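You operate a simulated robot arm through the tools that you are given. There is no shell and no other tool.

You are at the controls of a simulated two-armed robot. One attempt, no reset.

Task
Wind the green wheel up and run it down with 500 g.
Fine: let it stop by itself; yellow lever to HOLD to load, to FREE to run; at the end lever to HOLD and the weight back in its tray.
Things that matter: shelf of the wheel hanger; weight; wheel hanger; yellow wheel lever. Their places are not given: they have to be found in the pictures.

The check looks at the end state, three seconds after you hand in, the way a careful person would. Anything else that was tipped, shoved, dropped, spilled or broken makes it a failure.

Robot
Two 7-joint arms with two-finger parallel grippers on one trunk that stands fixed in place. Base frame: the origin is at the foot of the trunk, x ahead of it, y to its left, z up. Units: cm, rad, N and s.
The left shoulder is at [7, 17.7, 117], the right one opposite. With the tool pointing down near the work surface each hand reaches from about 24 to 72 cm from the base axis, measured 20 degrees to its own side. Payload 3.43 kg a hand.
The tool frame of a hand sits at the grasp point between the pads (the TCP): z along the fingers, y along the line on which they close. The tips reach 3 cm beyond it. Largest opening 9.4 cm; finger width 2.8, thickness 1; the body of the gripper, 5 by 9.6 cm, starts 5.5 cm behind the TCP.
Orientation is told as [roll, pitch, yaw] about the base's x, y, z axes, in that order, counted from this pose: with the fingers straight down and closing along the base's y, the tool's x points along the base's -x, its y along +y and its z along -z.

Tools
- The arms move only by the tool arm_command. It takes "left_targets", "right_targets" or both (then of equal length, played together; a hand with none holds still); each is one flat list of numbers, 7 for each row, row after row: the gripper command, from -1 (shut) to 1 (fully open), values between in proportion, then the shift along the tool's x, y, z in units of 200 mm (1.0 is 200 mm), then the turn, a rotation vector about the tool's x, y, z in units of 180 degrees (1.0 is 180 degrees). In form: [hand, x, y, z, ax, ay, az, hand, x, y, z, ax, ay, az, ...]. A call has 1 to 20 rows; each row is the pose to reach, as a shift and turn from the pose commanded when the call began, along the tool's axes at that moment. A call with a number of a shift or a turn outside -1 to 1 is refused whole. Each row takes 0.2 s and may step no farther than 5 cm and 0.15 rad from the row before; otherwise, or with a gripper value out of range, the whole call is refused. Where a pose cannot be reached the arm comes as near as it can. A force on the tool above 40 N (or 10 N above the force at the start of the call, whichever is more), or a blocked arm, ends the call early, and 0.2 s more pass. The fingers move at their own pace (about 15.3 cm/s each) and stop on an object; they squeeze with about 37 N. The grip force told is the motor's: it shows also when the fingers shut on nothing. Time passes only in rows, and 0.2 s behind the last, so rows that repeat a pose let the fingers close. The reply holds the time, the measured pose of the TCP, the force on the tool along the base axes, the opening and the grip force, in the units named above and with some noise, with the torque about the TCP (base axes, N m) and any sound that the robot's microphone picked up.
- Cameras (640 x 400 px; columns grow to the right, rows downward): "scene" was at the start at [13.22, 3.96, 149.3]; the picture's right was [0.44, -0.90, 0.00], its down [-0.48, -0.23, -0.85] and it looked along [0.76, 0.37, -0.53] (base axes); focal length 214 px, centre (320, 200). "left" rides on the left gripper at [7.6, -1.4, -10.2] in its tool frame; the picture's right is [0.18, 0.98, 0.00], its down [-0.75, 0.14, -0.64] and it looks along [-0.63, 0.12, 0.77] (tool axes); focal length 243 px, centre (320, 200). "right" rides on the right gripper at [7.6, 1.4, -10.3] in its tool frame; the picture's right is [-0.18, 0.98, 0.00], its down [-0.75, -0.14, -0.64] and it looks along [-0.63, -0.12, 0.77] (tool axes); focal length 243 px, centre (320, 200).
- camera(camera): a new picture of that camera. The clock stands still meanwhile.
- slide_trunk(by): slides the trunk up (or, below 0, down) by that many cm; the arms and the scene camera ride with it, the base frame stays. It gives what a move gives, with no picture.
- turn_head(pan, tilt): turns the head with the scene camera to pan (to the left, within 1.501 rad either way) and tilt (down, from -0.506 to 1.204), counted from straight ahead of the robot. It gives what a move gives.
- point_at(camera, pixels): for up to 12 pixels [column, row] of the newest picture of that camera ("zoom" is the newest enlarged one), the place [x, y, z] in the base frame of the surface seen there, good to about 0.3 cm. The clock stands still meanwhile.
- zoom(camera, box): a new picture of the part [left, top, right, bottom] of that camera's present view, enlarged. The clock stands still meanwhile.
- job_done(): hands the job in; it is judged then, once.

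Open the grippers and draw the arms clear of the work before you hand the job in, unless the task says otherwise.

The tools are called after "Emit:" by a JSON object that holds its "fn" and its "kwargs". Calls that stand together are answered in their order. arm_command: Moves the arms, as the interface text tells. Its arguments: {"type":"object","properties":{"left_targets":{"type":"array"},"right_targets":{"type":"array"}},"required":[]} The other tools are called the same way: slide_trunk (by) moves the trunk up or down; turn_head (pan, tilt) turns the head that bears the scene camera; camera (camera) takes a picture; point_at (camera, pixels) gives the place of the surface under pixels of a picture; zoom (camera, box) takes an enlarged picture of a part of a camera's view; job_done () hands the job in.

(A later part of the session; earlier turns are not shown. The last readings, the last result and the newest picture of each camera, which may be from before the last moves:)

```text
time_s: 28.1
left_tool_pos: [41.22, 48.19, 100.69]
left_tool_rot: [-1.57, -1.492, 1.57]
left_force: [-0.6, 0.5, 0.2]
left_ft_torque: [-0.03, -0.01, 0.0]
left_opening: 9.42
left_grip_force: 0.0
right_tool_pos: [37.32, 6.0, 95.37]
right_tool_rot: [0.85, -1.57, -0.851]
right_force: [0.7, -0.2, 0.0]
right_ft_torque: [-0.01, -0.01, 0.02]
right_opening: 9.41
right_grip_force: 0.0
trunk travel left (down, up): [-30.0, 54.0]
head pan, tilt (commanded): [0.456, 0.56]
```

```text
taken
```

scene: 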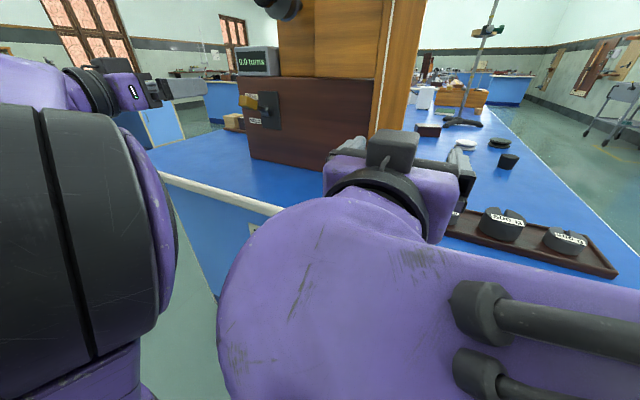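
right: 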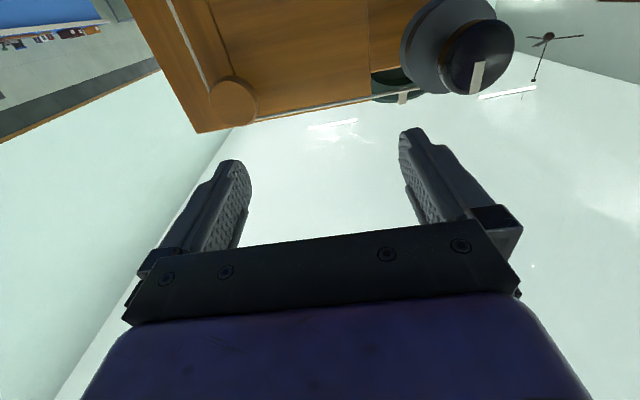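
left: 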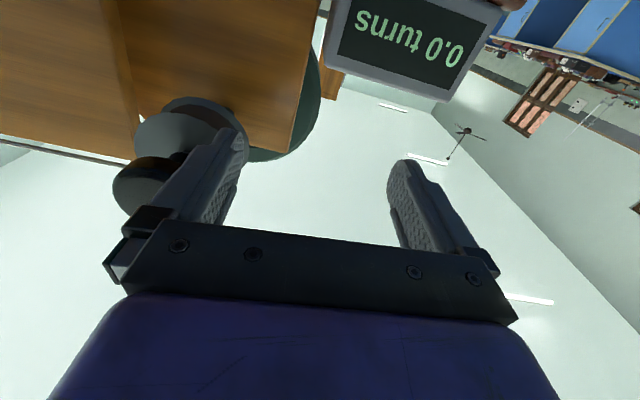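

The trunk is at −45 with the left hand free at (41.2,48.2,100.7). I raise it to knob height first, then move it right toward the knob's axis line, and tilt the head up.

Emit:
{"fn": "turn_head", "kwargs": {"pan": 0.5, "tilt": 0.15}}

Emit:
{"fn": "arm_command", "kwargs": {"left_targets": [1, -0.2, 0, 0.02, 0, 0, 0, 1, -0.4, -0.02, 0.05, 0, 0, 0, 1, -0.6, -0.06, 0.08, 0, 0, 0, 1, -0.66, -0.2, 0.1, 0, 0, 0, 1, -0.66, -0.4, 0.13, 0, 0, 0, 1, -0.66, -0.6, 0.16, 0, 0, 0, 1, -0.65, -0.8, 0.2, 0, 0, 0]}}

Emit:
{"fn": "camera", "kwargs": {"camera": "scene"}}

Emit:
{"fn": "camera", "kwargs": {"camera": "left"}}

```text
time_s: 29.0
left_tool_pos: [41.2, 48.23, 100.64]
left_tool_rot: [-1.563, -1.492, 1.565]
left_force: [-0.4, 0.2, -0.8]
left_ft_torque: [-0.01, -0.01, 0.02]
left_opening: 9.39
left_grip_force: 0.0
right_tool_pos: [37.41, 5.95, 95.48]
right_tool_rot: [0.782, -1.568, -0.784]
right_force: [0.1, 0.4, 1.0]
right_ft_torque: [0.0, 0.03, 0.0]
right_opening: 9.4
right_grip_force: 0.1
trunk travel left (down, up): [-30.0, 54.0]
head pan, tilt (commanded): [0.499, 0.15]
```

```text
time_s: 30.6
left_tool_pos: [48.21, 37.57, 118.88]
left_tool_rot: [-1.542, -1.492, 1.543]
left_force: [0.2, -0.1, -0.6]
left_ft_torque: [-0.01, 0.01, 0.02]
left_opening: 9.4
left_grip_force: 0.0
left hand out of reach, approached as far as the arm can: row 5, 6, 7
right_tool_pos: [37.4, 5.89, 95.32]
right_tool_rot: [0.965, -1.568, -0.965]
right_force: [-0.7, -0.8, -0.4]
right_ft_torque: [0.03, -0.01, 0.02]
right_opening: 9.41
right_grip_force: 0.0
trunk travel left (down, up): [-30.0, 54.0]
head pan, tilt (commanded): [0.499, 0.15]
```

```text
taken
```

scene: 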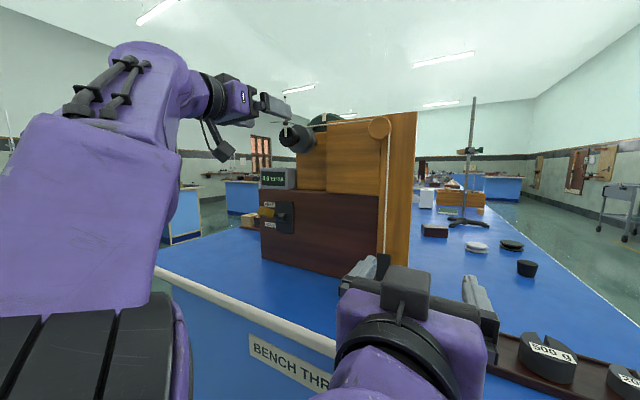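

```text
taken
```

left: 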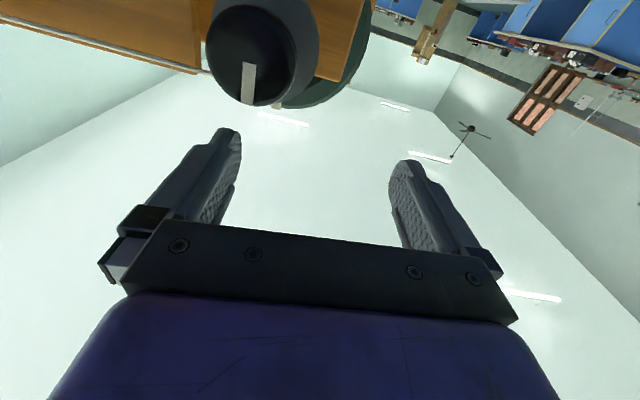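

Even with the trunk low the wrist limit stops the left hand at (48.2,37.6,118.9). The hanger itself is named among the things that matter, so lifting it may turn the wheel; I will test that gently with the right hand. First I withdraw the left hand from the knob.

Emit:
{"fn": "arm_command", "kwargs": {"left_targets": [1, 0, 0.1, -0.1, 0, 0, 0, 1, 0, 0.25, -0.2, 0, 0, 0, 1, 0, 0.4, -0.3, 0, 0, 0, 1, 0, 0.5, -0.35, 0, 0, 0]}}

Emit:
{"fn": "slide_trunk", "kwargs": {"by": 45}}

Emit:
{"fn": "turn_head", "kwargs": {"pan": 0.456, "tilt": 0.6}}

Emit:
{"fn": "camera", "kwargs": {"camera": "scene"}}

```text
time_s: 31.6
left_tool_pos: [41.47, 47.2, 118.34]
left_tool_rot: [-1.566, -1.501, 1.564]
left_force: [0.3, -0.7, 0.3]
left_ft_torque: [0.0, -0.01, -0.03]
left_opening: 9.4
left_grip_force: 0.0
right_tool_pos: [37.34, 6.01, 95.39]
right_tool_rot: [0.133, -1.571, -0.133]
right_force: [-0.1, 0.6, -0.4]
right_ft_torque: [0.0, 0.02, -0.03]
right_opening: 9.4
right_grip_force: 0.1
trunk travel left (down, up): [-30.0, 54.0]
head pan, tilt (commanded): [0.499, 0.15]
```

```text
refused: 45 is not a number from -40 to 40
```

```text
time_s: 32.5
left_tool_pos: [41.38, 47.22, 118.38]
left_tool_rot: [-1.563, -1.502, 1.56]
left_force: [0.2, -0.1, -0.6]
left_ft_torque: [0.0, -0.02, -0.01]
left_opening: 9.4
left_grip_force: 0.1
right_tool_pos: [37.35, 5.91, 95.38]
right_tool_rot: [0.796, -1.569, -0.797]
right_force: [0.8, 1.1, -0.1]
right_ft_torque: [0.02, 0.04, -0.01]
right_opening: 9.41
right_grip_force: 0.1
trunk travel left (down, up): [-30.0, 54.0]
head pan, tilt (commanded): [0.456, 0.6]
```

```text
taken
```

scene: 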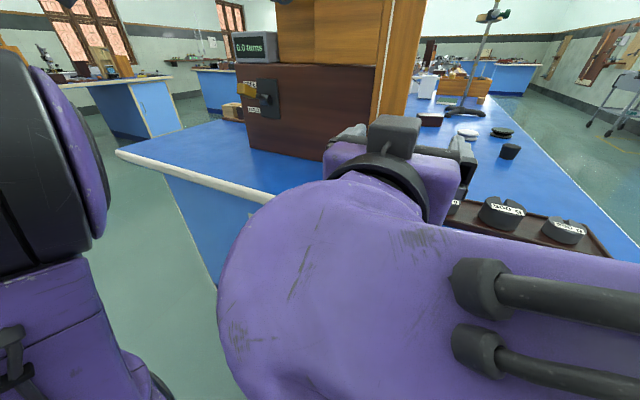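

The trunk slide is limited to 40 cm per call; I raise it by 40.

Emit:
{"fn": "slide_trunk", "kwargs": {"by": 40}}

Emit:
{"fn": "camera", "kwargs": {"camera": "scene"}}

```text
time_s: 36.4
left_tool_pos: [41.48, 47.11, 158.36]
left_tool_rot: [-1.56, -1.5, 1.559]
left_force: [0.2, 0.8, 0.8]
left_ft_torque: [0.0, -0.01, 0.03]
left_opening: 9.39
left_grip_force: 0.0
right_tool_pos: [37.39, 5.98, 135.33]
right_tool_rot: [0.759, -1.568, -0.76]
right_force: [0.1, 0.9, 0.6]
right_ft_torque: [-0.03, 0.03, 0.0]
right_opening: 9.37
right_grip_force: 0.1
trunk travel left (down, up): [-70.0, 14.0]
head pan, tilt (commanded): [0.456, 0.6]
```

```text
taken
```

scene: 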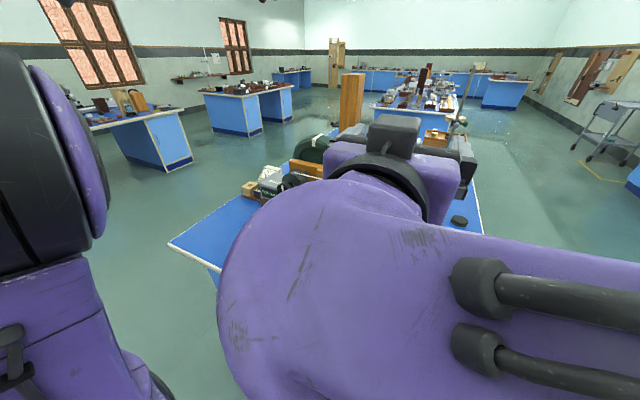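

Now I turn both hands back to pointing down: the right toward (48,6,121) near the hanger, the left toward (46,47,140).

Emit:
{"fn": "arm_command", "kwargs": {"left_targets": [1, 0.07, 0, 0.02, 0, 0.042, 0, 1, 0.14, 0, 0.04, 0, 0.084, 0, 1, 0.21, 0, 0.06, 0, 0.126, 0, 1, 0.28, 0, 0.08, 0, 0.168, 0, 1, 0.35, 0, 0.1, 0, 0.21, 0, 1, 0.42, 0, 0.12, 0, 0.252, 0, 1, 0.49, 0, 0.14, 0, 0.294, 0, 1, 0.56, 0, 0.16, 0, 0.336, 0, 1, 0.63, 0, 0.18, 0, 0.378, 0, 1, 0.7, 0, 0.2, 0, 0.42, 0, 1, 0.77, 0, 0.22, 0, 0.45, 0, 1, 0.84, 0, 0.24, 0, 0.48, 0], "right_targets": [1, 0.06, 0, 0.05, 0, 0.042, 0, 1, 0.12, 0, 0.1, 0, 0.084, 0, 1, 0.18, 0, 0.15, 0, 0.126, 0, 1, 0.24, 0, 0.2, 0, 0.168, 0, 1, 0.3, 0, 0.25, 0, 0.21, 0, 1, 0.36, 0, 0.3, 0, 0.252, 0, 1, 0.42, 0, 0.35, 0, 0.294, 0, 1, 0.48, 0, 0.4, 0, 0.336, 0, 1, 0.54, 0, 0.44, 0, 0.378, 0, 1, 0.6, 0, 0.48, 0, 0.42, 0, 1, 0.66, 0, 0.52, 0, 0.462, 0, 1, 0.7, 0, 0.54, 0, 0.5, 0]}}

Emit:
{"fn": "camera", "kwargs": {"camera": "scene"}}

Emit:
{"fn": "camera", "kwargs": {"camera": "right"}}

Emit:
{"fn": "camera", "kwargs": {"camera": "left"}}

```text
time_s: 39.0
left_tool_pos: [40.31, 45.21, 142.9]
left_tool_rot: [-0.079, -0.229, 0.04]
left_force: [-1.1, -0.8, 0.0]
left_ft_torque: [0.01, -0.01, 0.04]
left_opening: 9.43
left_grip_force: 0.0
left hand out of reach, approached as far as the arm can: row 8, 9, 10, 11, 12
right_tool_pos: [47.78, 5.89, 121.43]
right_tool_rot: [0.003, -0.001, 0.001]
right_force: [-1.1, -0.7, 0.2]
right_ft_torque: [0.0, -0.02, -0.01]
right_opening: 9.4
right_grip_force: 0.0
trunk travel left (down, up): [-70.0, 14.0]
head pan, tilt (commanded): [0.456, 0.6]
```

```text
taken
```

scene: 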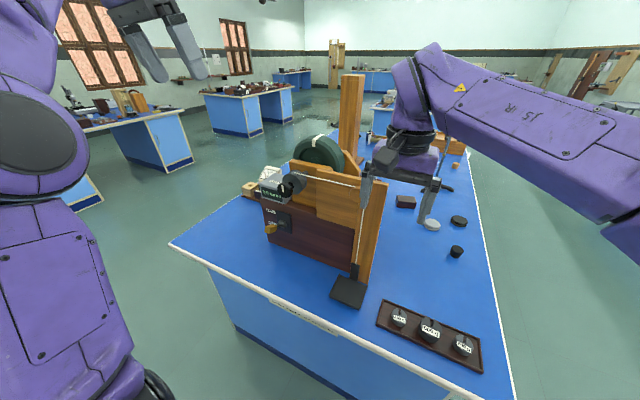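

```text
taken
```

right: 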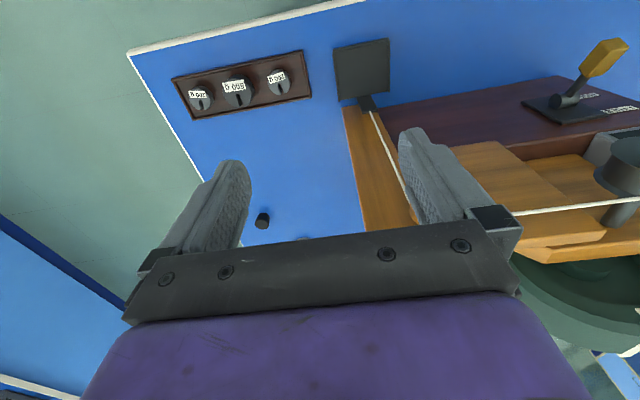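

```text
taken
```

left: 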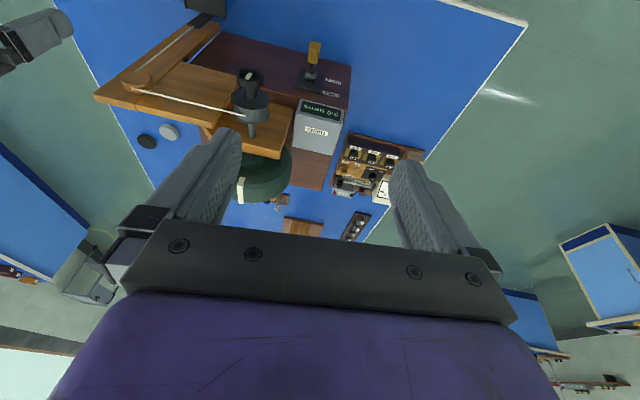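

Both hands point down again with a clear view. I zoom on the hanger to measure its stem and plate precisely.

Emit:
{"fn": "zoom", "kwargs": {"camera": "right", "box": [310, 20, 430, 130]}}

Emit:
{"fn": "point_at", "kwargs": {"camera": "zoom", "pixels": [[150, 130], [420, 100], [165, 350], [420, 330], [290, 230], [300, 380], [350, 370], [330, 375], [290, 110], [305, 395], [365, 388], [430, 215]]}}

Emit:
{"fn": "zoom", "kwargs": {"camera": "scene", "box": [315, 240, 395, 320]}}

Emit:
{"fn": "point_at", "kwargs": {"camera": "zoom", "pixels": [[330, 130], [355, 130], [330, 190], [355, 195], [300, 220], [385, 240], [340, 130], [340, 160], [260, 300], [230, 290], [350, 340], [310, 260]]}}

```text
3.64 times, centred on (370, 75) of right
```

zoom: 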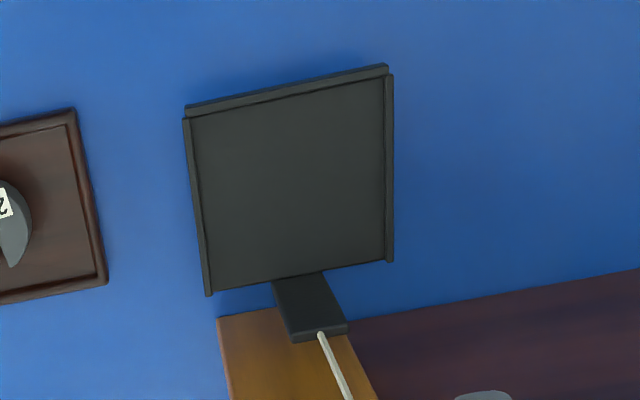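

```text
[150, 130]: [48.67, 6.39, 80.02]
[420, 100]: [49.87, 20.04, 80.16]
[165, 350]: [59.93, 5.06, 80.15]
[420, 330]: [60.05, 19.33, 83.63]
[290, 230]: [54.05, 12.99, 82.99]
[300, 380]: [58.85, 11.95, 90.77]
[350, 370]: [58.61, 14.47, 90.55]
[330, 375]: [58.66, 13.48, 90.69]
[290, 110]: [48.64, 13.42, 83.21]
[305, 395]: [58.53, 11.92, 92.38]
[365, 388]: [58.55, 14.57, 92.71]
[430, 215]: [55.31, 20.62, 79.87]
```

```text
5.00 times, centred on (355, 280) of scene
```

zoom: 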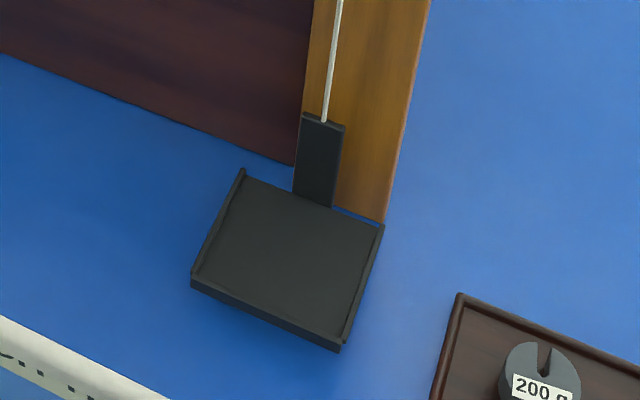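

```text
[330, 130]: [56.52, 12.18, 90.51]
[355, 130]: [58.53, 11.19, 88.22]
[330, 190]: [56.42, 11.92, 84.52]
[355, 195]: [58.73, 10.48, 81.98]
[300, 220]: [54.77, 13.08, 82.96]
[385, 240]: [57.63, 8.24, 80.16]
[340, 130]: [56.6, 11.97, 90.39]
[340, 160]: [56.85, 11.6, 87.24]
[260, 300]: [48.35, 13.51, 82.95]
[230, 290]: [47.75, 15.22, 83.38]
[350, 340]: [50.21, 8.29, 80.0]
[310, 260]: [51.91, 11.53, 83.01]
```

The shelf plate's top is z=83.0, spanning about x 47.6–56.4 and y 8.4–16.2, with a stem at x≈56.5–58, up to z≈91. I'll grip the plate by its two y-sides from above, with a slight backward lean to stay clear of the pulley; first I descend to about z=103.

Emit:
{"fn": "arm_command", "kwargs": {"right_targets": [1, -0.03, 0.08, 0.1, 0, -0.02, 0, 1, -0.06, 0.16, 0.25, 0, -0.04, 0, 1, -0.08, 0.24, 0.42, 0, -0.06, 0, 1, -0.1, 0.32, 0.6, 0, -0.083, 0, 1, -0.11, 0.32, 0.78, 0, -0.083, 0, 1, -0.11, 0.32, 0.92, 0, -0.083, 0]}}

Emit:
{"fn": "camera", "kwargs": {"camera": "right"}}

Emit:
{"fn": "camera", "kwargs": {"camera": "scene"}}

```text
time_s: 40.4
left_tool_pos: [40.78, 45.51, 142.65]
left_tool_rot: [-0.08, -0.226, 0.04]
left_force: [-0.6, -0.7, -0.1]
left_ft_torque: [0.03, 0.02, 0.01]
left_opening: 9.42
left_grip_force: 0.1
right_tool_pos: [50.32, 12.4, 102.92]
right_tool_rot: [0.002, -0.26, -0.001]
right_force: [-0.1, 0.3, -1.1]
right_ft_torque: [0.01, -0.01, -0.02]
right_opening: 9.41
right_grip_force: 0.0
trunk travel left (down, up): [-70.0, 14.0]
head pan, tilt (commanded): [0.456, 0.6]
```

```text
taken
```

right: 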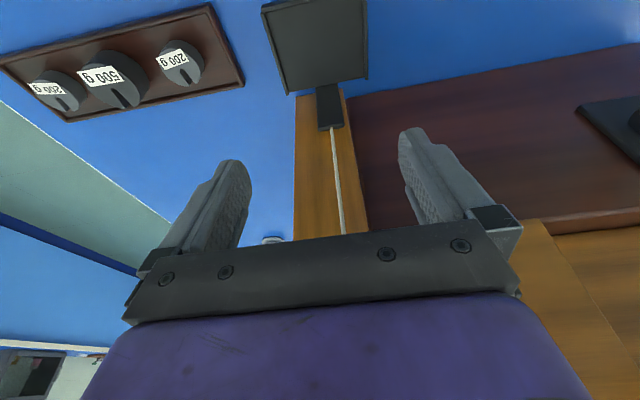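

```text
taken
```

scene: 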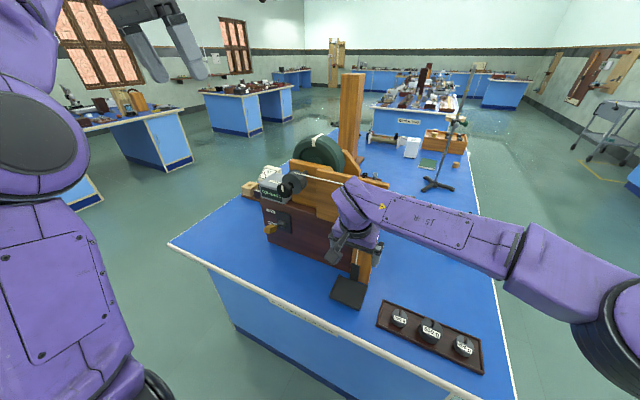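

The hand hangs above the shelf, tilted 15°. I measure the plate's two side edges in the right view to centre the jaws.

Emit:
{"fn": "zoom", "kwargs": {"camera": "right", "box": [250, 0, 380, 140]}}

Emit:
{"fn": "point_at", "kwargs": {"camera": "right", "pixels": [[268, 30], [272, 30], [280, 80], [284, 70], [364, 30], [368, 20], [362, 60], [358, 60], [330, 90], [322, 105], [338, 105], [330, 125]]}}

```text
2.86 times, centred on (315, 70) of right
```

zoom: 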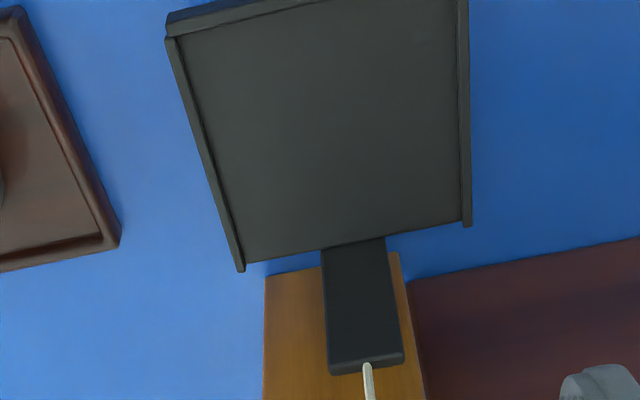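

```text
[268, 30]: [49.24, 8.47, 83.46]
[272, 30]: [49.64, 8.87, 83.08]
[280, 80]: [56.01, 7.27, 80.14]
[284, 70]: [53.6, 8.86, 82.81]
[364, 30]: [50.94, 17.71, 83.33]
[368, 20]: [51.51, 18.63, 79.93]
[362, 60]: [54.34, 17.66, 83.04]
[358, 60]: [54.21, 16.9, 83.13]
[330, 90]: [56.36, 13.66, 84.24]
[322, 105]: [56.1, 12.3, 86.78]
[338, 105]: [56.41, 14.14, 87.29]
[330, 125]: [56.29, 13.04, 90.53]
```

The plate is about 9.4 cm wide (y 8.4–17.8), too wide for the jaws, but the stem is y≈12–14.2 at x≈56.4, z 84–91. I'll grip the stem instead with a 45° tilted hand: first tilt and go to the approach point (50.1,13.1,93.6), jaws part open.

Emit:
{"fn": "arm_command", "kwargs": {"right_targets": [0.6, 0.03, 0.01, 0.08, 0, -0.035, 0, 0.3, 0.06, 0.02, 0.17, 0, -0.07, 0, 0.1, 0.09, 0.03, 0.26, 0, -0.105, 0, 0.1, 0.11, 0.035, 0.36, 0, -0.14, 0, 0.1, 0.129, 0.035, 0.447, 0, -0.167, 0]}}

Emit:
{"fn": "camera", "kwargs": {"camera": "right"}}

Emit:
{"fn": "zoom", "kwargs": {"camera": "scene", "box": [280, 180, 420, 320]}}

```text
time_s: 41.5
left_tool_pos: [40.73, 45.54, 142.65]
left_tool_rot: [-0.082, -0.225, 0.04]
left_force: [-1.4, 0.5, -0.5]
left_ft_torque: [-0.01, 0.02, 0.02]
left_opening: 9.4
left_grip_force: 0.0
right_tool_pos: [50.2, 13.1, 93.37]
right_tool_rot: [0.001, -0.787, -0.001]
right_force: [-0.3, -0.4, 0.5]
right_ft_torque: [0.0, -0.01, 0.03]
right_opening: 5.16
right_grip_force: 0.1
trunk travel left (down, up): [-70.0, 14.0]
head pan, tilt (commanded): [0.456, 0.6]
```

```text
taken
```

right: 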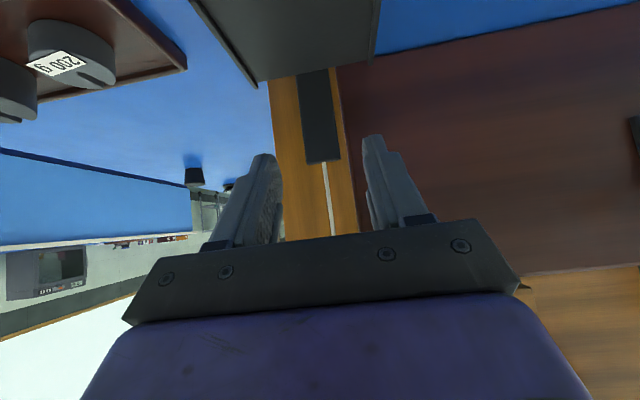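

```text
2.86 times, centred on (350, 250) of scene
```

zoom: 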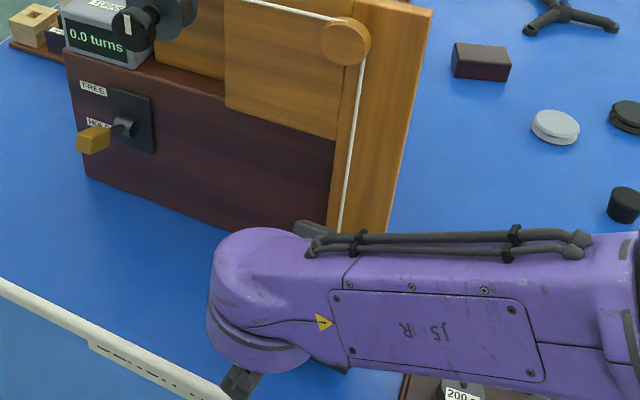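

The stem shows between the fingers at (320,115). I check its edges and the plate's underside gap before closing in.

Emit:
{"fn": "point_at", "kwargs": {"camera": "right", "pixels": [[302, 100], [330, 100], [305, 150], [336, 150], [320, 155], [320, 80], [280, 100], [345, 140], [290, 68], [360, 55]]}}

```text
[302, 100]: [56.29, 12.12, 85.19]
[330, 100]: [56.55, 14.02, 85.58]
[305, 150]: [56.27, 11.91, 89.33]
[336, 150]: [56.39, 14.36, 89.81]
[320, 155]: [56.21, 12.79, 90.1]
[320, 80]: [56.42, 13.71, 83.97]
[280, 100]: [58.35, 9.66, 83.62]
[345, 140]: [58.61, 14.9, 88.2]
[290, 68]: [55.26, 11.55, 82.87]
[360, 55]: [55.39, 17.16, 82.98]
```

Stem spans y 11.9–14.3, so the jaws at y=13.1 are centred. I advance 6.7 cm along the tool and close on the stem.

Emit:
{"fn": "arm_command", "kwargs": {"right_targets": [0.1, 0, 0, 0.12, 0, 0, 0, 0.1, 0, 0, 0.24, 0, 0, 0, 0.1, 0, 0, 0.335, 0, 0, 0, -1, 0, 0, 0.335, 0, 0, 0, -1, 0, 0, 0.335, 0, 0, 0]}}

Emit:
{"fn": "camera", "kwargs": {"camera": "right"}}

```text
time_s: 42.8
left_tool_pos: [40.68, 45.39, 142.63]
left_tool_rot: [-0.081, -0.228, 0.039]
left_force: [0.2, -0.6, -1.3]
left_ft_torque: [0.01, -0.01, -0.02]
left_opening: 9.4
left_grip_force: 0.0
right_tool_pos: [54.89, 13.03, 88.79]
right_tool_rot: [0.003, -0.785, -0.002]
right_force: [-0.3, -2.9, 0.6]
right_ft_torque: [-0.16, 0.01, -0.09]
right_opening: 2.74
right_grip_force: 44.6
trunk travel left (down, up): [-70.0, 14.0]
head pan, tilt (commanded): [0.456, 0.6]
```

```text
taken
```

right: 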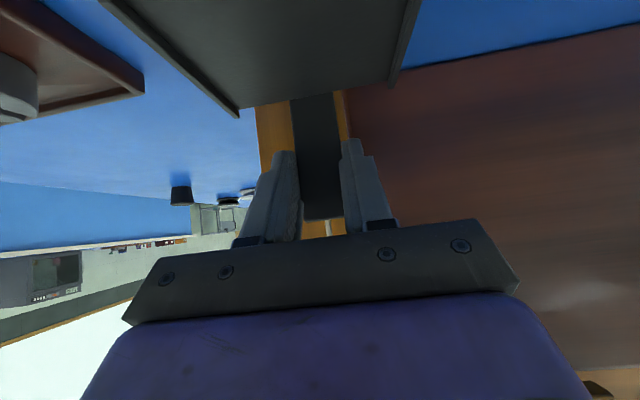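

Gripped: opening 2.74 cm, grip force 44.6 N. I lift straight up 3 cm as a test and look at the counter and the wheel mark.

Emit:
{"fn": "arm_command", "kwargs": {"right_targets": [-1, -0.035, 0, -0.035, 0, 0, 0, -1, -0.07, 0, -0.07, 0, 0, 0, -1, -0.106, 0, -0.106, 0, 0, 0, -1, -0.106, 0, -0.106, 0, 0, 0]}}

Emit:
{"fn": "zoom", "kwargs": {"camera": "scene", "box": [240, 130, 400, 260]}}

Emit:
{"fn": "camera", "kwargs": {"camera": "right"}}

```text
time_s: 43.8
left_tool_pos: [40.77, 45.42, 142.8]
left_tool_rot: [-0.079, -0.226, 0.038]
left_force: [0.0, -0.5, -0.4]
left_ft_torque: [0.01, -0.02, -0.05]
left_opening: 9.42
left_grip_force: 0.1
right_tool_pos: [54.77, 13.06, 91.8]
right_tool_rot: [0.002, -0.784, -0.003]
right_force: [2.8, -3.7, -1.2]
right_ft_torque: [-0.21, -0.23, -0.04]
right_opening: 2.77
right_grip_force: 44.8
trunk travel left (down, up): [-70.0, 14.0]
head pan, tilt (commanded): [0.456, 0.6]
```

```text
3.08 times, centred on (320, 195) of scene
```

zoom: 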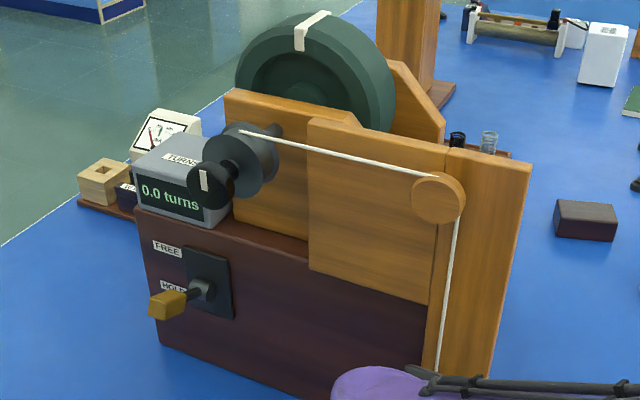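

```text
taken
```

right: 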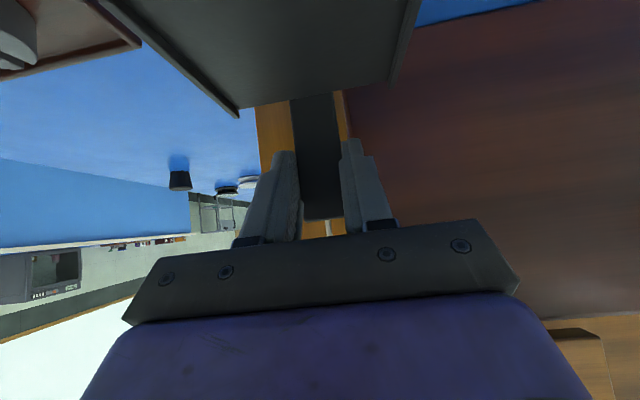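

The counter stays 0.0 and the marks haven't moved, so lifting the hanger only slackens the cord; the wheel must be wound by its knob. I lower the hanger back 3 cm, release, and back off.

Emit:
{"fn": "arm_command", "kwargs": {"right_targets": [-1, 0.035, 0, 0.035, 0, 0, 0, -1, 0.07, 0, 0.07, 0, 0, 0, -1, 0.103, 0, 0.103, 0, 0, 0, -1, 0.103, 0, 0.103, 0, 0, 0, 0.1, 0.103, 0, 0.103, 0, 0, 0, 0.1, 0.103, 0, 0.103, 0, 0, 0, 0.1, 0.1, 0, -0.1, 0, 0, 0, 0.1, 0.1, 0, -0.25, 0, 0, 0]}}

Emit:
{"fn": "camera", "kwargs": {"camera": "right"}}

```text
time_s: 45.5
left_tool_pos: [40.63, 45.59, 142.63]
left_tool_rot: [-0.08, -0.227, 0.039]
left_force: [0.2, 0.6, -0.5]
left_ft_torque: [-0.01, -0.03, 0.0]
left_opening: 9.41
left_grip_force: 0.0
right_tool_pos: [49.81, 12.95, 94.14]
right_tool_rot: [0.0, -0.787, 0.001]
right_force: [0.7, 0.3, 0.4]
right_ft_torque: [0.0, -0.01, 0.0]
right_opening: 5.14
right_grip_force: 0.0
trunk travel left (down, up): [-70.0, 14.0]
head pan, tilt (commanded): [0.456, 0.6]
```

```text
taken
```

right: 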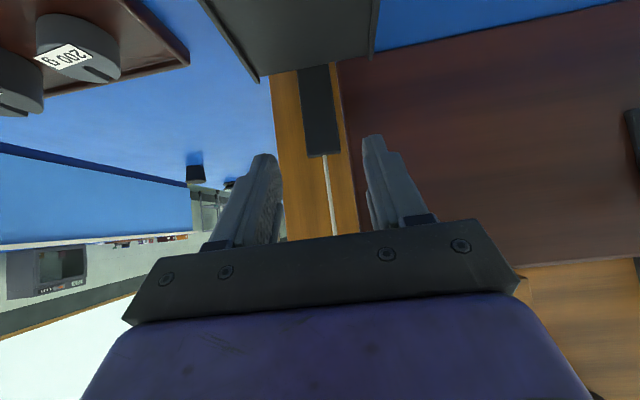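

The hanger is back down and released. Now I bring the left hand, pointing down, to above the knob at about (51.9,32.5,128).

Emit:
{"fn": "arm_command", "kwargs": {"left_targets": [1, -0.06, -0.1, 0.147, -0.005, 0.012, 0.002, 1, -0.12, -0.2, 0.294, -0.009, 0.024, 0.004, 1, -0.18, -0.305, 0.441, -0.013, 0.036, 0.006, 1, -0.24, -0.41, 0.588, -0.017, 0.048, 0.008, 1, -0.3, -0.51, 0.735, -0.021, 0.06, 0.01, 1, -0.36, -0.609, 0.884, -0.0255, 0.0723, 0.0127]}}

Emit:
{"fn": "camera", "kwargs": {"camera": "left"}}

Emit:
{"fn": "camera", "kwargs": {"camera": "scene"}}

```text
time_s: 47.0
left_tool_pos: [51.53, 32.66, 127.7]
left_tool_rot: [0.004, 0.003, -0.008]
left_force: [-0.6, -0.6, 0.4]
left_ft_torque: [0.02, 0.04, 0.01]
left_opening: 9.39
left_grip_force: 0.0
right_tool_pos: [50.02, 13.03, 93.91]
right_tool_rot: [0.001, -0.783, -0.001]
right_force: [1.0, -0.3, 0.8]
right_ft_torque: [-0.03, 0.03, 0.02]
right_opening: 5.19
right_grip_force: 0.1
trunk travel left (down, up): [-70.0, 14.0]
head pan, tilt (commanded): [0.456, 0.6]
```

```text
taken
```

left: 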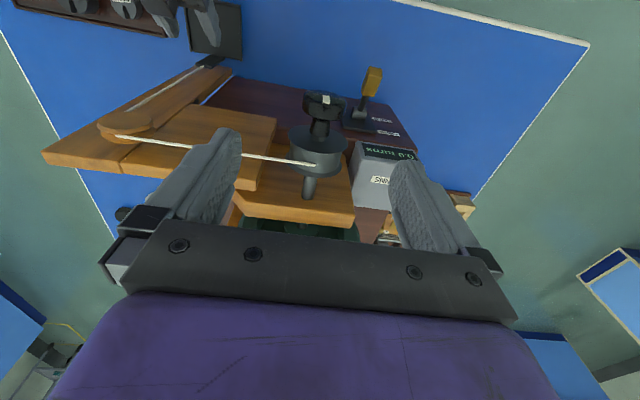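

```text
taken
```

scene: 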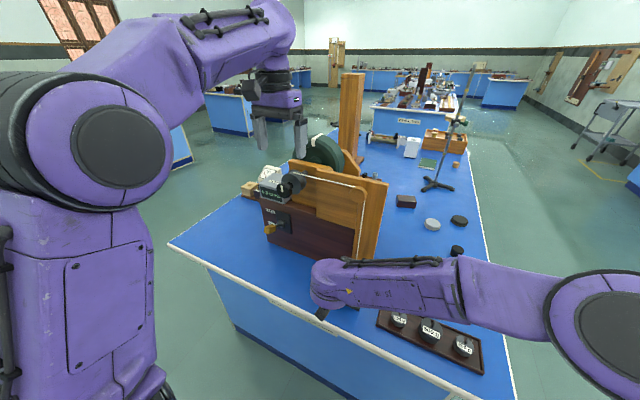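

The left hand is squarely above the drum line. I zoom in on the knob in the left view to get its exact centre and depth.

Emit:
{"fn": "zoom", "kwargs": {"camera": "left", "box": [270, 70, 390, 210]}}

Emit:
{"fn": "point_at", "kwargs": {"camera": "left", "pixels": [[308, 98], [324, 92], [340, 98], [324, 104], [324, 116], [306, 105], [342, 106], [320, 130], [300, 140], [335, 140], [316, 165], [309, 190]]}}

```text
2.86 times, centred on (330, 140) of left
```

zoom: 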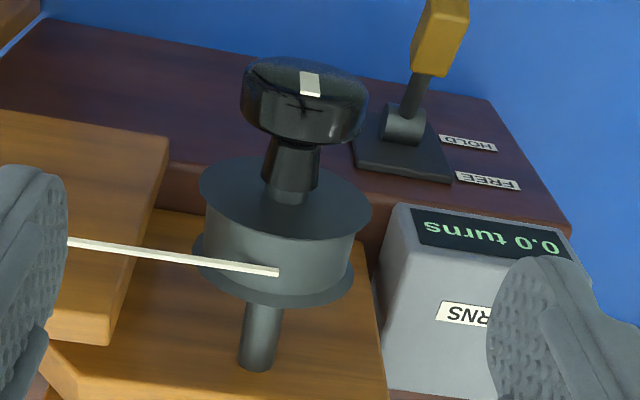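

```text
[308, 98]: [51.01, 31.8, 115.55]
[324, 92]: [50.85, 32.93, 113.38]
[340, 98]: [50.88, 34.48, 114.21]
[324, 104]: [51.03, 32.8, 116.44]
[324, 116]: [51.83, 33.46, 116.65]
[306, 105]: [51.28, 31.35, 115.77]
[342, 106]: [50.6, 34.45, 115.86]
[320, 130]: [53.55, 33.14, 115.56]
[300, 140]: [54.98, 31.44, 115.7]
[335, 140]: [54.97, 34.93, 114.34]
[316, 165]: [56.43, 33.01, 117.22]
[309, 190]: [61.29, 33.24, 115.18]
```

The knob's centre works out at about (51.9,32.85,114.7), top at z≈116.7, mark still vertical. With open jaws I lower around the knob, then swing the open hand 60° to the right about the knob axis.

Emit:
{"fn": "arm_command", "kwargs": {"left_targets": [1, -0.01, 0.005, 0.2, 0, 0, 0, 1, -0.018, 0.0095, 0.4, 0, 0, 0, 1, -0.018, 0.0095, 0.55, 0, 0, 0, 1, -0.018, 0.0095, 0.65, 0, 0, 0, 1, -0.018, 0.0095, 0.65, -0.042, 0, 0, 1, -0.018, 0.0095, 0.65, -0.084, 0, 0, 1, -0.018, 0.0095, 0.65, -0.126, 0, 0, 1, -0.018, 0.0095, 0.65, -0.168, 0, 0, 1, -0.018, 0.0095, 0.65, -0.21, 0, 0, 1, -0.018, 0.0095, 0.65, -0.252, 0, 0, 1, -0.018, 0.0095, 0.65, -0.294, 0, 0, 1, -0.018, 0.0095, 0.65, -0.333, 0, 0]}}

Emit:
{"fn": "camera", "kwargs": {"camera": "left"}}

Emit:
{"fn": "zoom", "kwargs": {"camera": "scene", "box": [220, 80, 400, 260]}}

```text
time_s: 49.5
left_tool_pos: [51.68, 33.89, 114.49]
left_tool_rot: [1.011, -0.001, 0.017]
left_force: [-0.9, 0.1, -0.2]
left_ft_torque: [0.01, 0.01, 0.0]
left_opening: 9.42
left_grip_force: 0.0
right_tool_pos: [49.93, 12.99, 93.94]
right_tool_rot: [0.002, -0.782, -0.002]
right_force: [0.2, 0.6, 0.7]
right_ft_torque: [0.01, 0.01, 0.0]
right_opening: 5.19
right_grip_force: 0.2
trunk travel left (down, up): [-70.0, 14.0]
head pan, tilt (commanded): [0.456, 0.6]
```

```text
taken
```

left: 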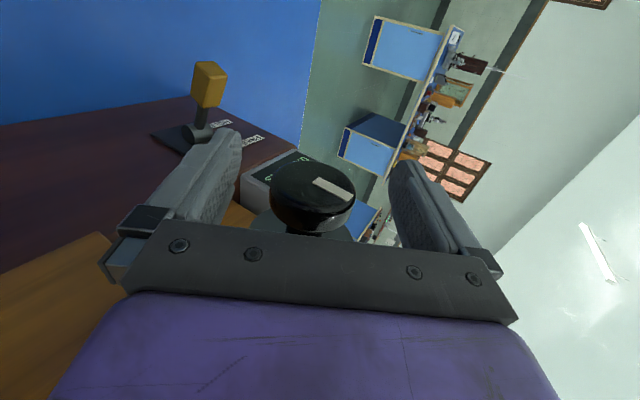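

```text
2.22 times, centred on (310, 170) of scene
```

zoom: 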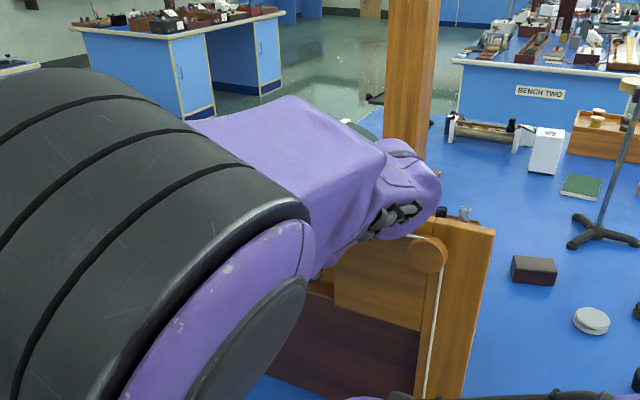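

The hand swung to −58° cleanly; the knob sits between the fingers (313,198). TCP reads y=33.9 rather than 32.85, so I let it settle and re-read before gripping.

Emit:
{"fn": "arm_command", "kwargs": {"left_targets": [1, 0, 0, 0, 0, 0, 0, 1, 0, 0, 0, 0, 0, 0]}}

Emit:
{"fn": "point_at", "kwargs": {"camera": "left", "pixels": [[275, 190], [352, 190], [313, 168], [313, 210], [313, 225], [333, 185], [295, 215], [340, 215]]}}

```text
time_s: 50.1
left_tool_pos: [51.66, 33.69, 114.57]
left_tool_rot: [1.008, -0.004, 0.013]
left_force: [0.2, 0.0, -0.3]
left_ft_torque: [0.04, 0.02, 0.0]
left_opening: 9.41
left_grip_force: 0.1
right_tool_pos: [49.93, 13.07, 93.97]
right_tool_rot: [0.001, -0.784, -0.001]
right_force: [-0.4, 0.1, 0.3]
right_ft_torque: [0.0, 0.03, -0.01]
right_opening: 5.18
right_grip_force: 0.0
trunk travel left (down, up): [-70.0, 14.0]
head pan, tilt (commanded): [0.456, 0.6]
```

```text
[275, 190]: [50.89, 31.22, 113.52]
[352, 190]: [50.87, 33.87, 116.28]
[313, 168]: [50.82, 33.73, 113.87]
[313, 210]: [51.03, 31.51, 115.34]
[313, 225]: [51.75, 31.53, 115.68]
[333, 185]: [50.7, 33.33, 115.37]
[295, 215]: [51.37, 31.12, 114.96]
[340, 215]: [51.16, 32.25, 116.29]
```

The knob's rim points give a centre of about (32.65,114.75). I correct the TCP by −1 cm in y and let it settle.

Emit:
{"fn": "arm_command", "kwargs": {"left_targets": [1, -0.01, -0.02, -0.05, 0, 0, 0, 1, -0.01, -0.02, -0.05, 0, 0, 0]}}

```text
time_s: 50.8
left_tool_pos: [51.83, 32.69, 114.77]
left_tool_rot: [1.008, -0.004, 0.013]
left_force: [0.6, -0.1, 0.7]
left_ft_torque: [-0.02, -0.01, 0.02]
left_opening: 9.39
left_grip_force: 0.1
right_tool_pos: [49.83, 13.17, 93.9]
right_tool_rot: [0.002, -0.787, 0.0]
right_force: [0.0, -0.4, 1.0]
right_ft_torque: [-0.04, -0.02, -0.01]
right_opening: 5.18
right_grip_force: 0.1
trunk travel left (down, up): [-70.0, 14.0]
head pan, tilt (commanded): [0.456, 0.6]
```

TCP is now on the knob axis (51.83,32.69,114.77). I close on the knob and wind 30° as a first test.

Emit:
{"fn": "arm_command", "kwargs": {"left_targets": [-1, 0, 0, 0, 0, 0, 0, -1, 0, 0, 0, 0, 0, 0, -1, 0, 0, 0, 0, 0, 0, -1, 0, 0, 0, 0.042, 0, 0, -1, 0, 0, 0, 0.084, 0, 0, -1, 0, 0, 0, 0.126, 0, 0, -1, 0, 0, 0, 0.168, 0, 0]}}

Emit:
{"fn": "camera", "kwargs": {"camera": "left"}}

Emit:
{"fn": "camera", "kwargs": {"camera": "right"}}

```text
time_s: 52.5
left_tool_pos: [51.85, 32.63, 115.15]
left_tool_rot: [0.536, 0.002, -0.003]
left_force: [-7.0, 30.8, 0.8]
left_ft_torque: [0.29, 0.67, 0.63]
left_opening: 4.17
left_grip_force: 44.9
right_tool_pos: [49.84, 13.33, 94.04]
right_tool_rot: [-0.009, -0.787, 0.002]
right_force: [0.3, -0.2, -0.6]
right_ft_torque: [0.01, 0.01, 0.0]
right_opening: 5.17
right_grip_force: 0.0
trunk travel left (down, up): [-70.0, 14.0]
head pan, tilt (commanded): [0.456, 0.6]
stopped in row 7 (left hand): the force on the tool passed its limit at 41 N (the readings are from after the stop); the commanded pose is now the measured one
```

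```text
taken
```

left: 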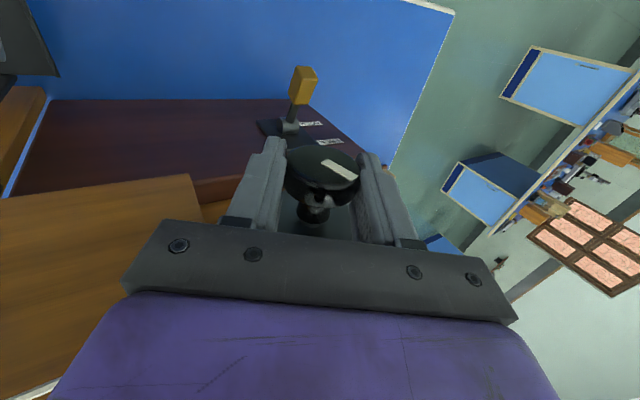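

```text
taken
```

right: 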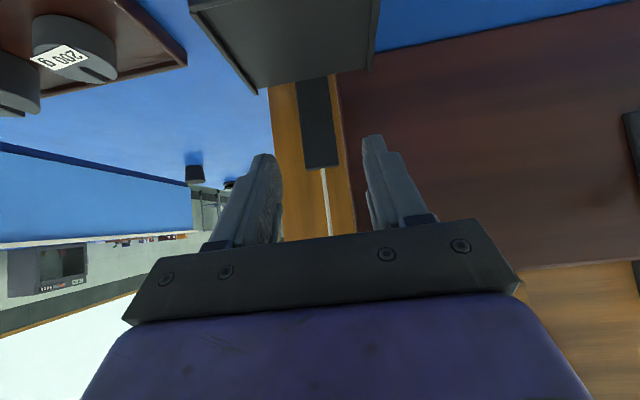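

The knob turned with the hand and the hanger rose slightly, but a 31 N side force in +y shows my centre is a bit off. I open the jaws now to see whether the wheel unwinds by itself and to re-centre.

Emit:
{"fn": "arm_command", "kwargs": {"left_targets": [0.2, 0, 0, 0, 0, 0, 0, 0.2, 0, 0, 0, 0, 0, 0, 0.2, 0, 0, 0, 0, 0, 0, 0.2, 0, 0, 0, 0, 0, 0, 0.2, 0, 0, 0, 0, 0, 0]}}

Emit:
{"fn": "camera", "kwargs": {"camera": "left"}}

Emit:
{"fn": "camera", "kwargs": {"camera": "right"}}

```text
time_s: 53.7
left_tool_pos: [52.09, 31.64, 115.14]
left_tool_rot: [0.532, -0.003, -0.011]
left_force: [-0.6, 1.4, 1.9]
left_ft_torque: [0.04, 0.02, 0.03]
left_opening: 5.74
left_grip_force: 1.4
right_tool_pos: [50.05, 13.03, 93.98]
right_tool_rot: [0.001, -0.786, -0.005]
right_force: [1.2, 0.0, -0.5]
right_ft_torque: [-0.02, 0.0, 0.0]
right_opening: 5.15
right_grip_force: 0.1
trunk travel left (down, up): [-70.0, 14.0]
head pan, tilt (commanded): [0.456, 0.6]
```

```text
taken
```

left: 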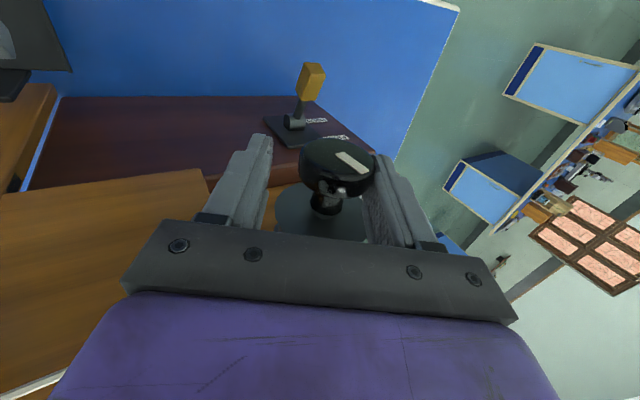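

```text
taken
```

right: 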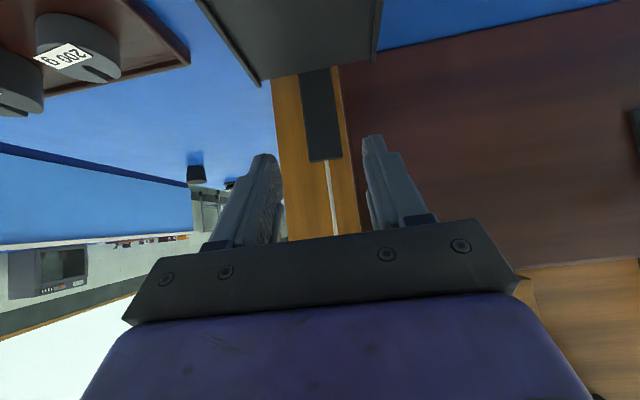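

After opening, the mark looks nearly unchanged. I wait one more second and compare the knob mark and hanger again to see if it creeps.

Emit:
{"fn": "arm_command", "kwargs": {"left_targets": [0.4, 0, 0, 0, 0, 0, 0, 0.4, 0, 0, 0, 0, 0, 0, 0.4, 0, 0, 0, 0, 0, 0, 0.4, 0, 0, 0, 0, 0, 0, 0.4, 0, 0, 0, 0, 0, 0]}}

Emit:
{"fn": "zoom", "kwargs": {"camera": "left", "box": [240, 50, 440, 260]}}

Emit:
{"fn": "point_at", "kwargs": {"camera": "left", "pixels": [[300, 160], [376, 170], [338, 143], [338, 182], [338, 190], [337, 152], [368, 172], [305, 175], [370, 185], [325, 205]]}}

Emit:
{"fn": "camera", "kwargs": {"camera": "right"}}

```text
time_s: 54.9
left_tool_pos: [52.18, 31.64, 115.32]
left_tool_rot: [0.532, -0.001, -0.008]
left_force: [0.3, 0.2, 0.2]
left_ft_torque: [0.0, 0.0, -0.01]
left_opening: 6.58
left_grip_force: 0.0
right_tool_pos: [49.99, 12.91, 93.99]
right_tool_rot: [0.002, -0.785, -0.003]
right_force: [-0.4, 1.0, 0.6]
right_ft_torque: [0.01, -0.04, -0.02]
right_opening: 5.18
right_grip_force: 0.1
trunk travel left (down, up): [-70.0, 14.0]
head pan, tilt (commanded): [0.456, 0.6]
```

```text
1.90 times, centred on (340, 155) of left
```

zoom: 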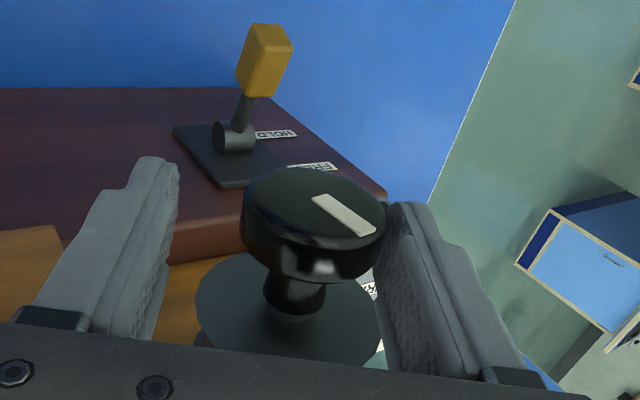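

```text
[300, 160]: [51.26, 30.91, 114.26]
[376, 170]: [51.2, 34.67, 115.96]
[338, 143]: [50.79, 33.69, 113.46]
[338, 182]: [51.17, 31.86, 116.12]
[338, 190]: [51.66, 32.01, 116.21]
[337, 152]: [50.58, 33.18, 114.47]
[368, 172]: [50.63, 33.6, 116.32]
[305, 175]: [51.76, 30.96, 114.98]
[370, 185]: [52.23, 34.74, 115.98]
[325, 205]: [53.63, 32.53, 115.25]
```

```text
taken
```

right: 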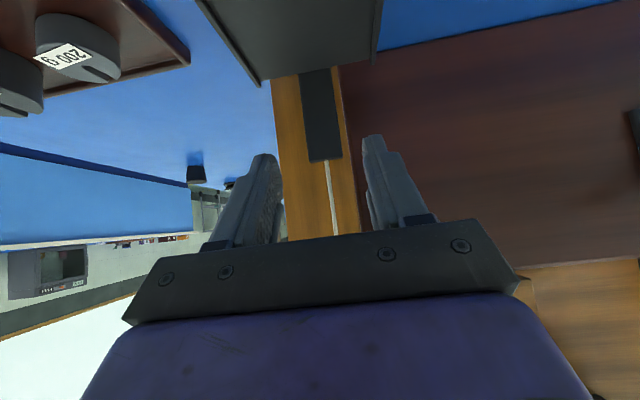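

The hanger and mark hold still after release: friction keeps the empty hanger up, so I can wind in strokes. The swing drifts the TCP by ~1 cm, so I calibrate it in the open: re-centre now, then rotate freely and read the drift.

Emit:
{"fn": "arm_command", "kwargs": {"left_targets": [1, 0.0125, 0.035, 0.049, 0, 0, 0, 1, 0.0125, 0.035, 0.049, 0, 0, 0, 1, 0.0125, 0.035, 0.049, 0, 0, 0]}}

Emit:
{"fn": "arm_command", "kwargs": {"left_targets": [1, 0, 0, 0, 0.042, 0, 0, 1, 0, 0, 0, 0.084, 0, 0, 1, 0, 0, 0, 0.126, 0, 0, 1, 0, 0, 0, 0.168, 0, 0, 1, 0, 0, 0, 0.168, 0, 0]}}

Emit:
{"fn": "arm_command", "kwargs": {"left_targets": [1, 0, 0, 0, 0.042, 0, 0, 1, 0, 0, 0, 0.084, 0, 0, 1, 0, 0, 0, 0.126, 0, 0, 1, 0, 0, 0, 0.168, 0, 0, 1, 0, 0, 0, 0.168, 0, 0]}}

Emit:
{"fn": "arm_command", "kwargs": {"left_targets": [1, 0, 0, 0, 0.042, 0, 0, 1, 0, 0, 0, 0.084, 0, 0, 1, 0, 0, 0, 0.126, 0, 0, 1, 0, 0, 0, 0.168, 0, 0, 1, 0, 0, 0, 0.168, 0, 0]}}

```text
time_s: 55.7
left_tool_pos: [52.01, 32.73, 114.53]
left_tool_rot: [0.532, -0.004, -0.009]
left_force: [0.3, -0.2, 0.5]
left_ft_torque: [0.02, 0.0, -0.02]
left_opening: 9.41
left_grip_force: 0.0
right_tool_pos: [49.94, 12.9, 94.08]
right_tool_rot: [0.001, -0.787, -0.004]
right_force: [0.3, 0.4, 0.1]
right_ft_torque: [-0.02, 0.0, 0.03]
right_opening: 5.17
right_grip_force: 0.0
trunk travel left (down, up): [-70.0, 14.0]
head pan, tilt (commanded): [0.456, 0.6]
```

```text
time_s: 56.9
left_tool_pos: [51.9, 32.81, 114.68]
left_tool_rot: [0.004, -0.001, -0.01]
left_force: [-0.3, -0.3, -0.3]
left_ft_torque: [0.03, 0.01, 0.0]
left_opening: 9.43
left_grip_force: 0.1
right_tool_pos: [49.82, 12.91, 94.06]
right_tool_rot: [0.002, -0.785, -0.004]
right_force: [-0.1, -0.4, 0.1]
right_ft_torque: [0.01, 0.01, -0.02]
right_opening: 5.19
right_grip_force: 0.1
trunk travel left (down, up): [-70.0, 14.0]
head pan, tilt (commanded): [0.456, 0.6]
```

```text
time_s: 58.1
left_tool_pos: [52.02, 32.53, 114.73]
left_tool_rot: [-0.525, -0.003, -0.01]
left_force: [0.5, -0.7, 0.7]
left_ft_torque: [0.04, 0.03, -0.02]
left_opening: 9.39
left_grip_force: 0.0
right_tool_pos: [49.99, 12.94, 93.99]
right_tool_rot: [0.002, -0.787, -0.004]
right_force: [0.8, 0.0, 0.8]
right_ft_torque: [-0.04, -0.01, 0.0]
right_opening: 5.17
right_grip_force: 0.1
trunk travel left (down, up): [-70.0, 14.0]
head pan, tilt (commanded): [0.456, 0.6]
```

```text
time_s: 59.3
left_tool_pos: [51.87, 32.67, 114.76]
left_tool_rot: [-1.052, -0.004, -0.008]
left_force: [-0.6, 0.2, 1.5]
left_ft_torque: [0.0, -0.02, -0.02]
left_opening: 9.4
left_grip_force: 0.2
right_tool_pos: [49.81, 12.96, 94.05]
right_tool_rot: [0.002, -0.785, -0.004]
right_force: [-0.1, -0.5, -0.1]
right_ft_torque: [0.03, -0.01, 0.03]
right_opening: 5.15
right_grip_force: 0.0
trunk travel left (down, up): [-70.0, 14.0]
head pan, tilt (commanded): [0.456, 0.6]
```

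From −30° to +60° the TCP stays within 0.3 cm of the axis, so that range is accurate. I test further to +90° in the open.

Emit:
{"fn": "arm_command", "kwargs": {"left_targets": [1, 0, 0, 0, 0.042, 0, 0, 1, 0, 0, 0, 0.084, 0, 0, 1, 0, 0, 0, 0.126, 0, 0, 1, 0, 0, 0, 0.168, 0, 0, 1, 0, 0, 0, 0.168, 0, 0]}}

Emit:
{"fn": "camera", "kwargs": {"camera": "left"}}

Emit:
{"fn": "camera", "kwargs": {"camera": "scene"}}

```text
time_s: 60.5
left_tool_pos: [52.0, 32.64, 114.63]
left_tool_rot: [-1.579, -0.004, -0.01]
left_force: [0.6, -0.1, -0.5]
left_ft_torque: [0.01, -0.01, -0.01]
left_opening: 9.41
left_grip_force: 0.1
right_tool_pos: [49.84, 12.9, 93.98]
right_tool_rot: [0.002, -0.787, -0.003]
right_force: [-0.1, 0.3, -0.3]
right_ft_torque: [-0.02, 0.04, -0.03]
right_opening: 5.16
right_grip_force: 0.0
trunk travel left (down, up): [-70.0, 14.0]
head pan, tilt (commanded): [0.456, 0.6]
```

```text
taken
```

left: 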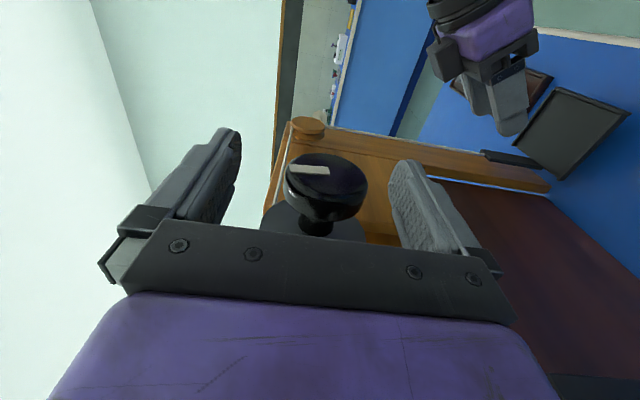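

```text
taken
```

scene: 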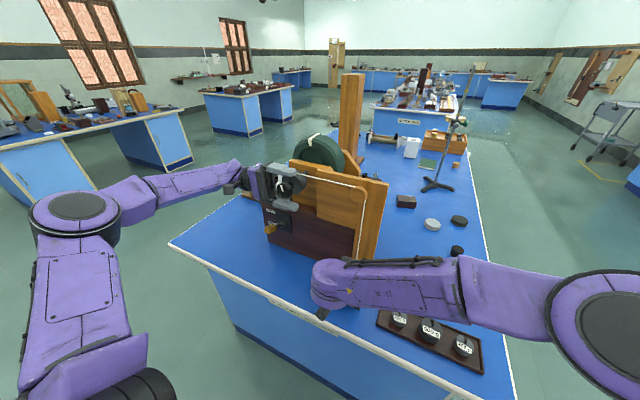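

At +90° the TCP is still on the axis (52.0,32.64,114.63). I zoom the scene to read the counter and the hanger before starting real strokes.

Emit:
{"fn": "zoom", "kwargs": {"camera": "scene", "box": [230, 130, 330, 250]}}

Emit:
{"fn": "zoom", "kwargs": {"camera": "left", "box": [250, 90, 400, 250]}}

```text
3.33 times, centred on (280, 190) of scene
```

zoom: 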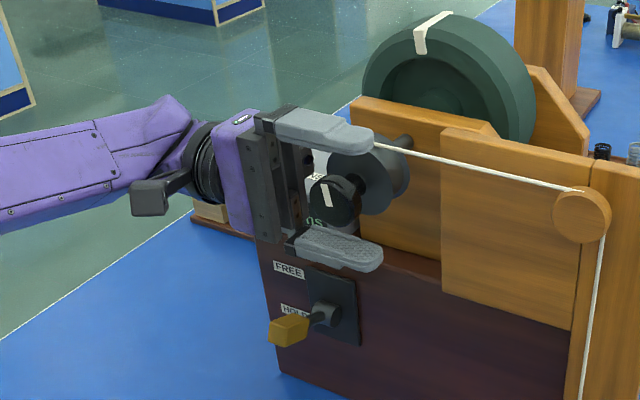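

```text
2.50 times, centred on (325, 170) of left
```

zoom: 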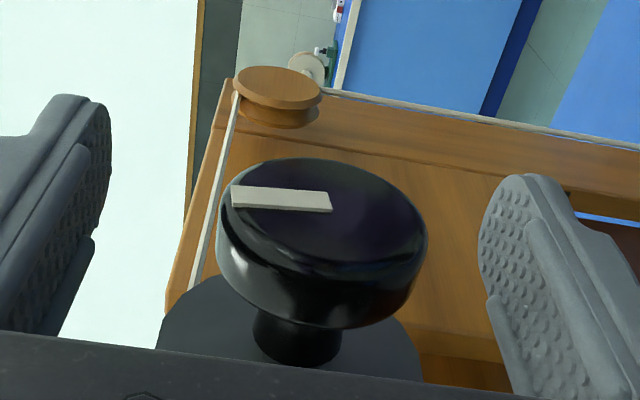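

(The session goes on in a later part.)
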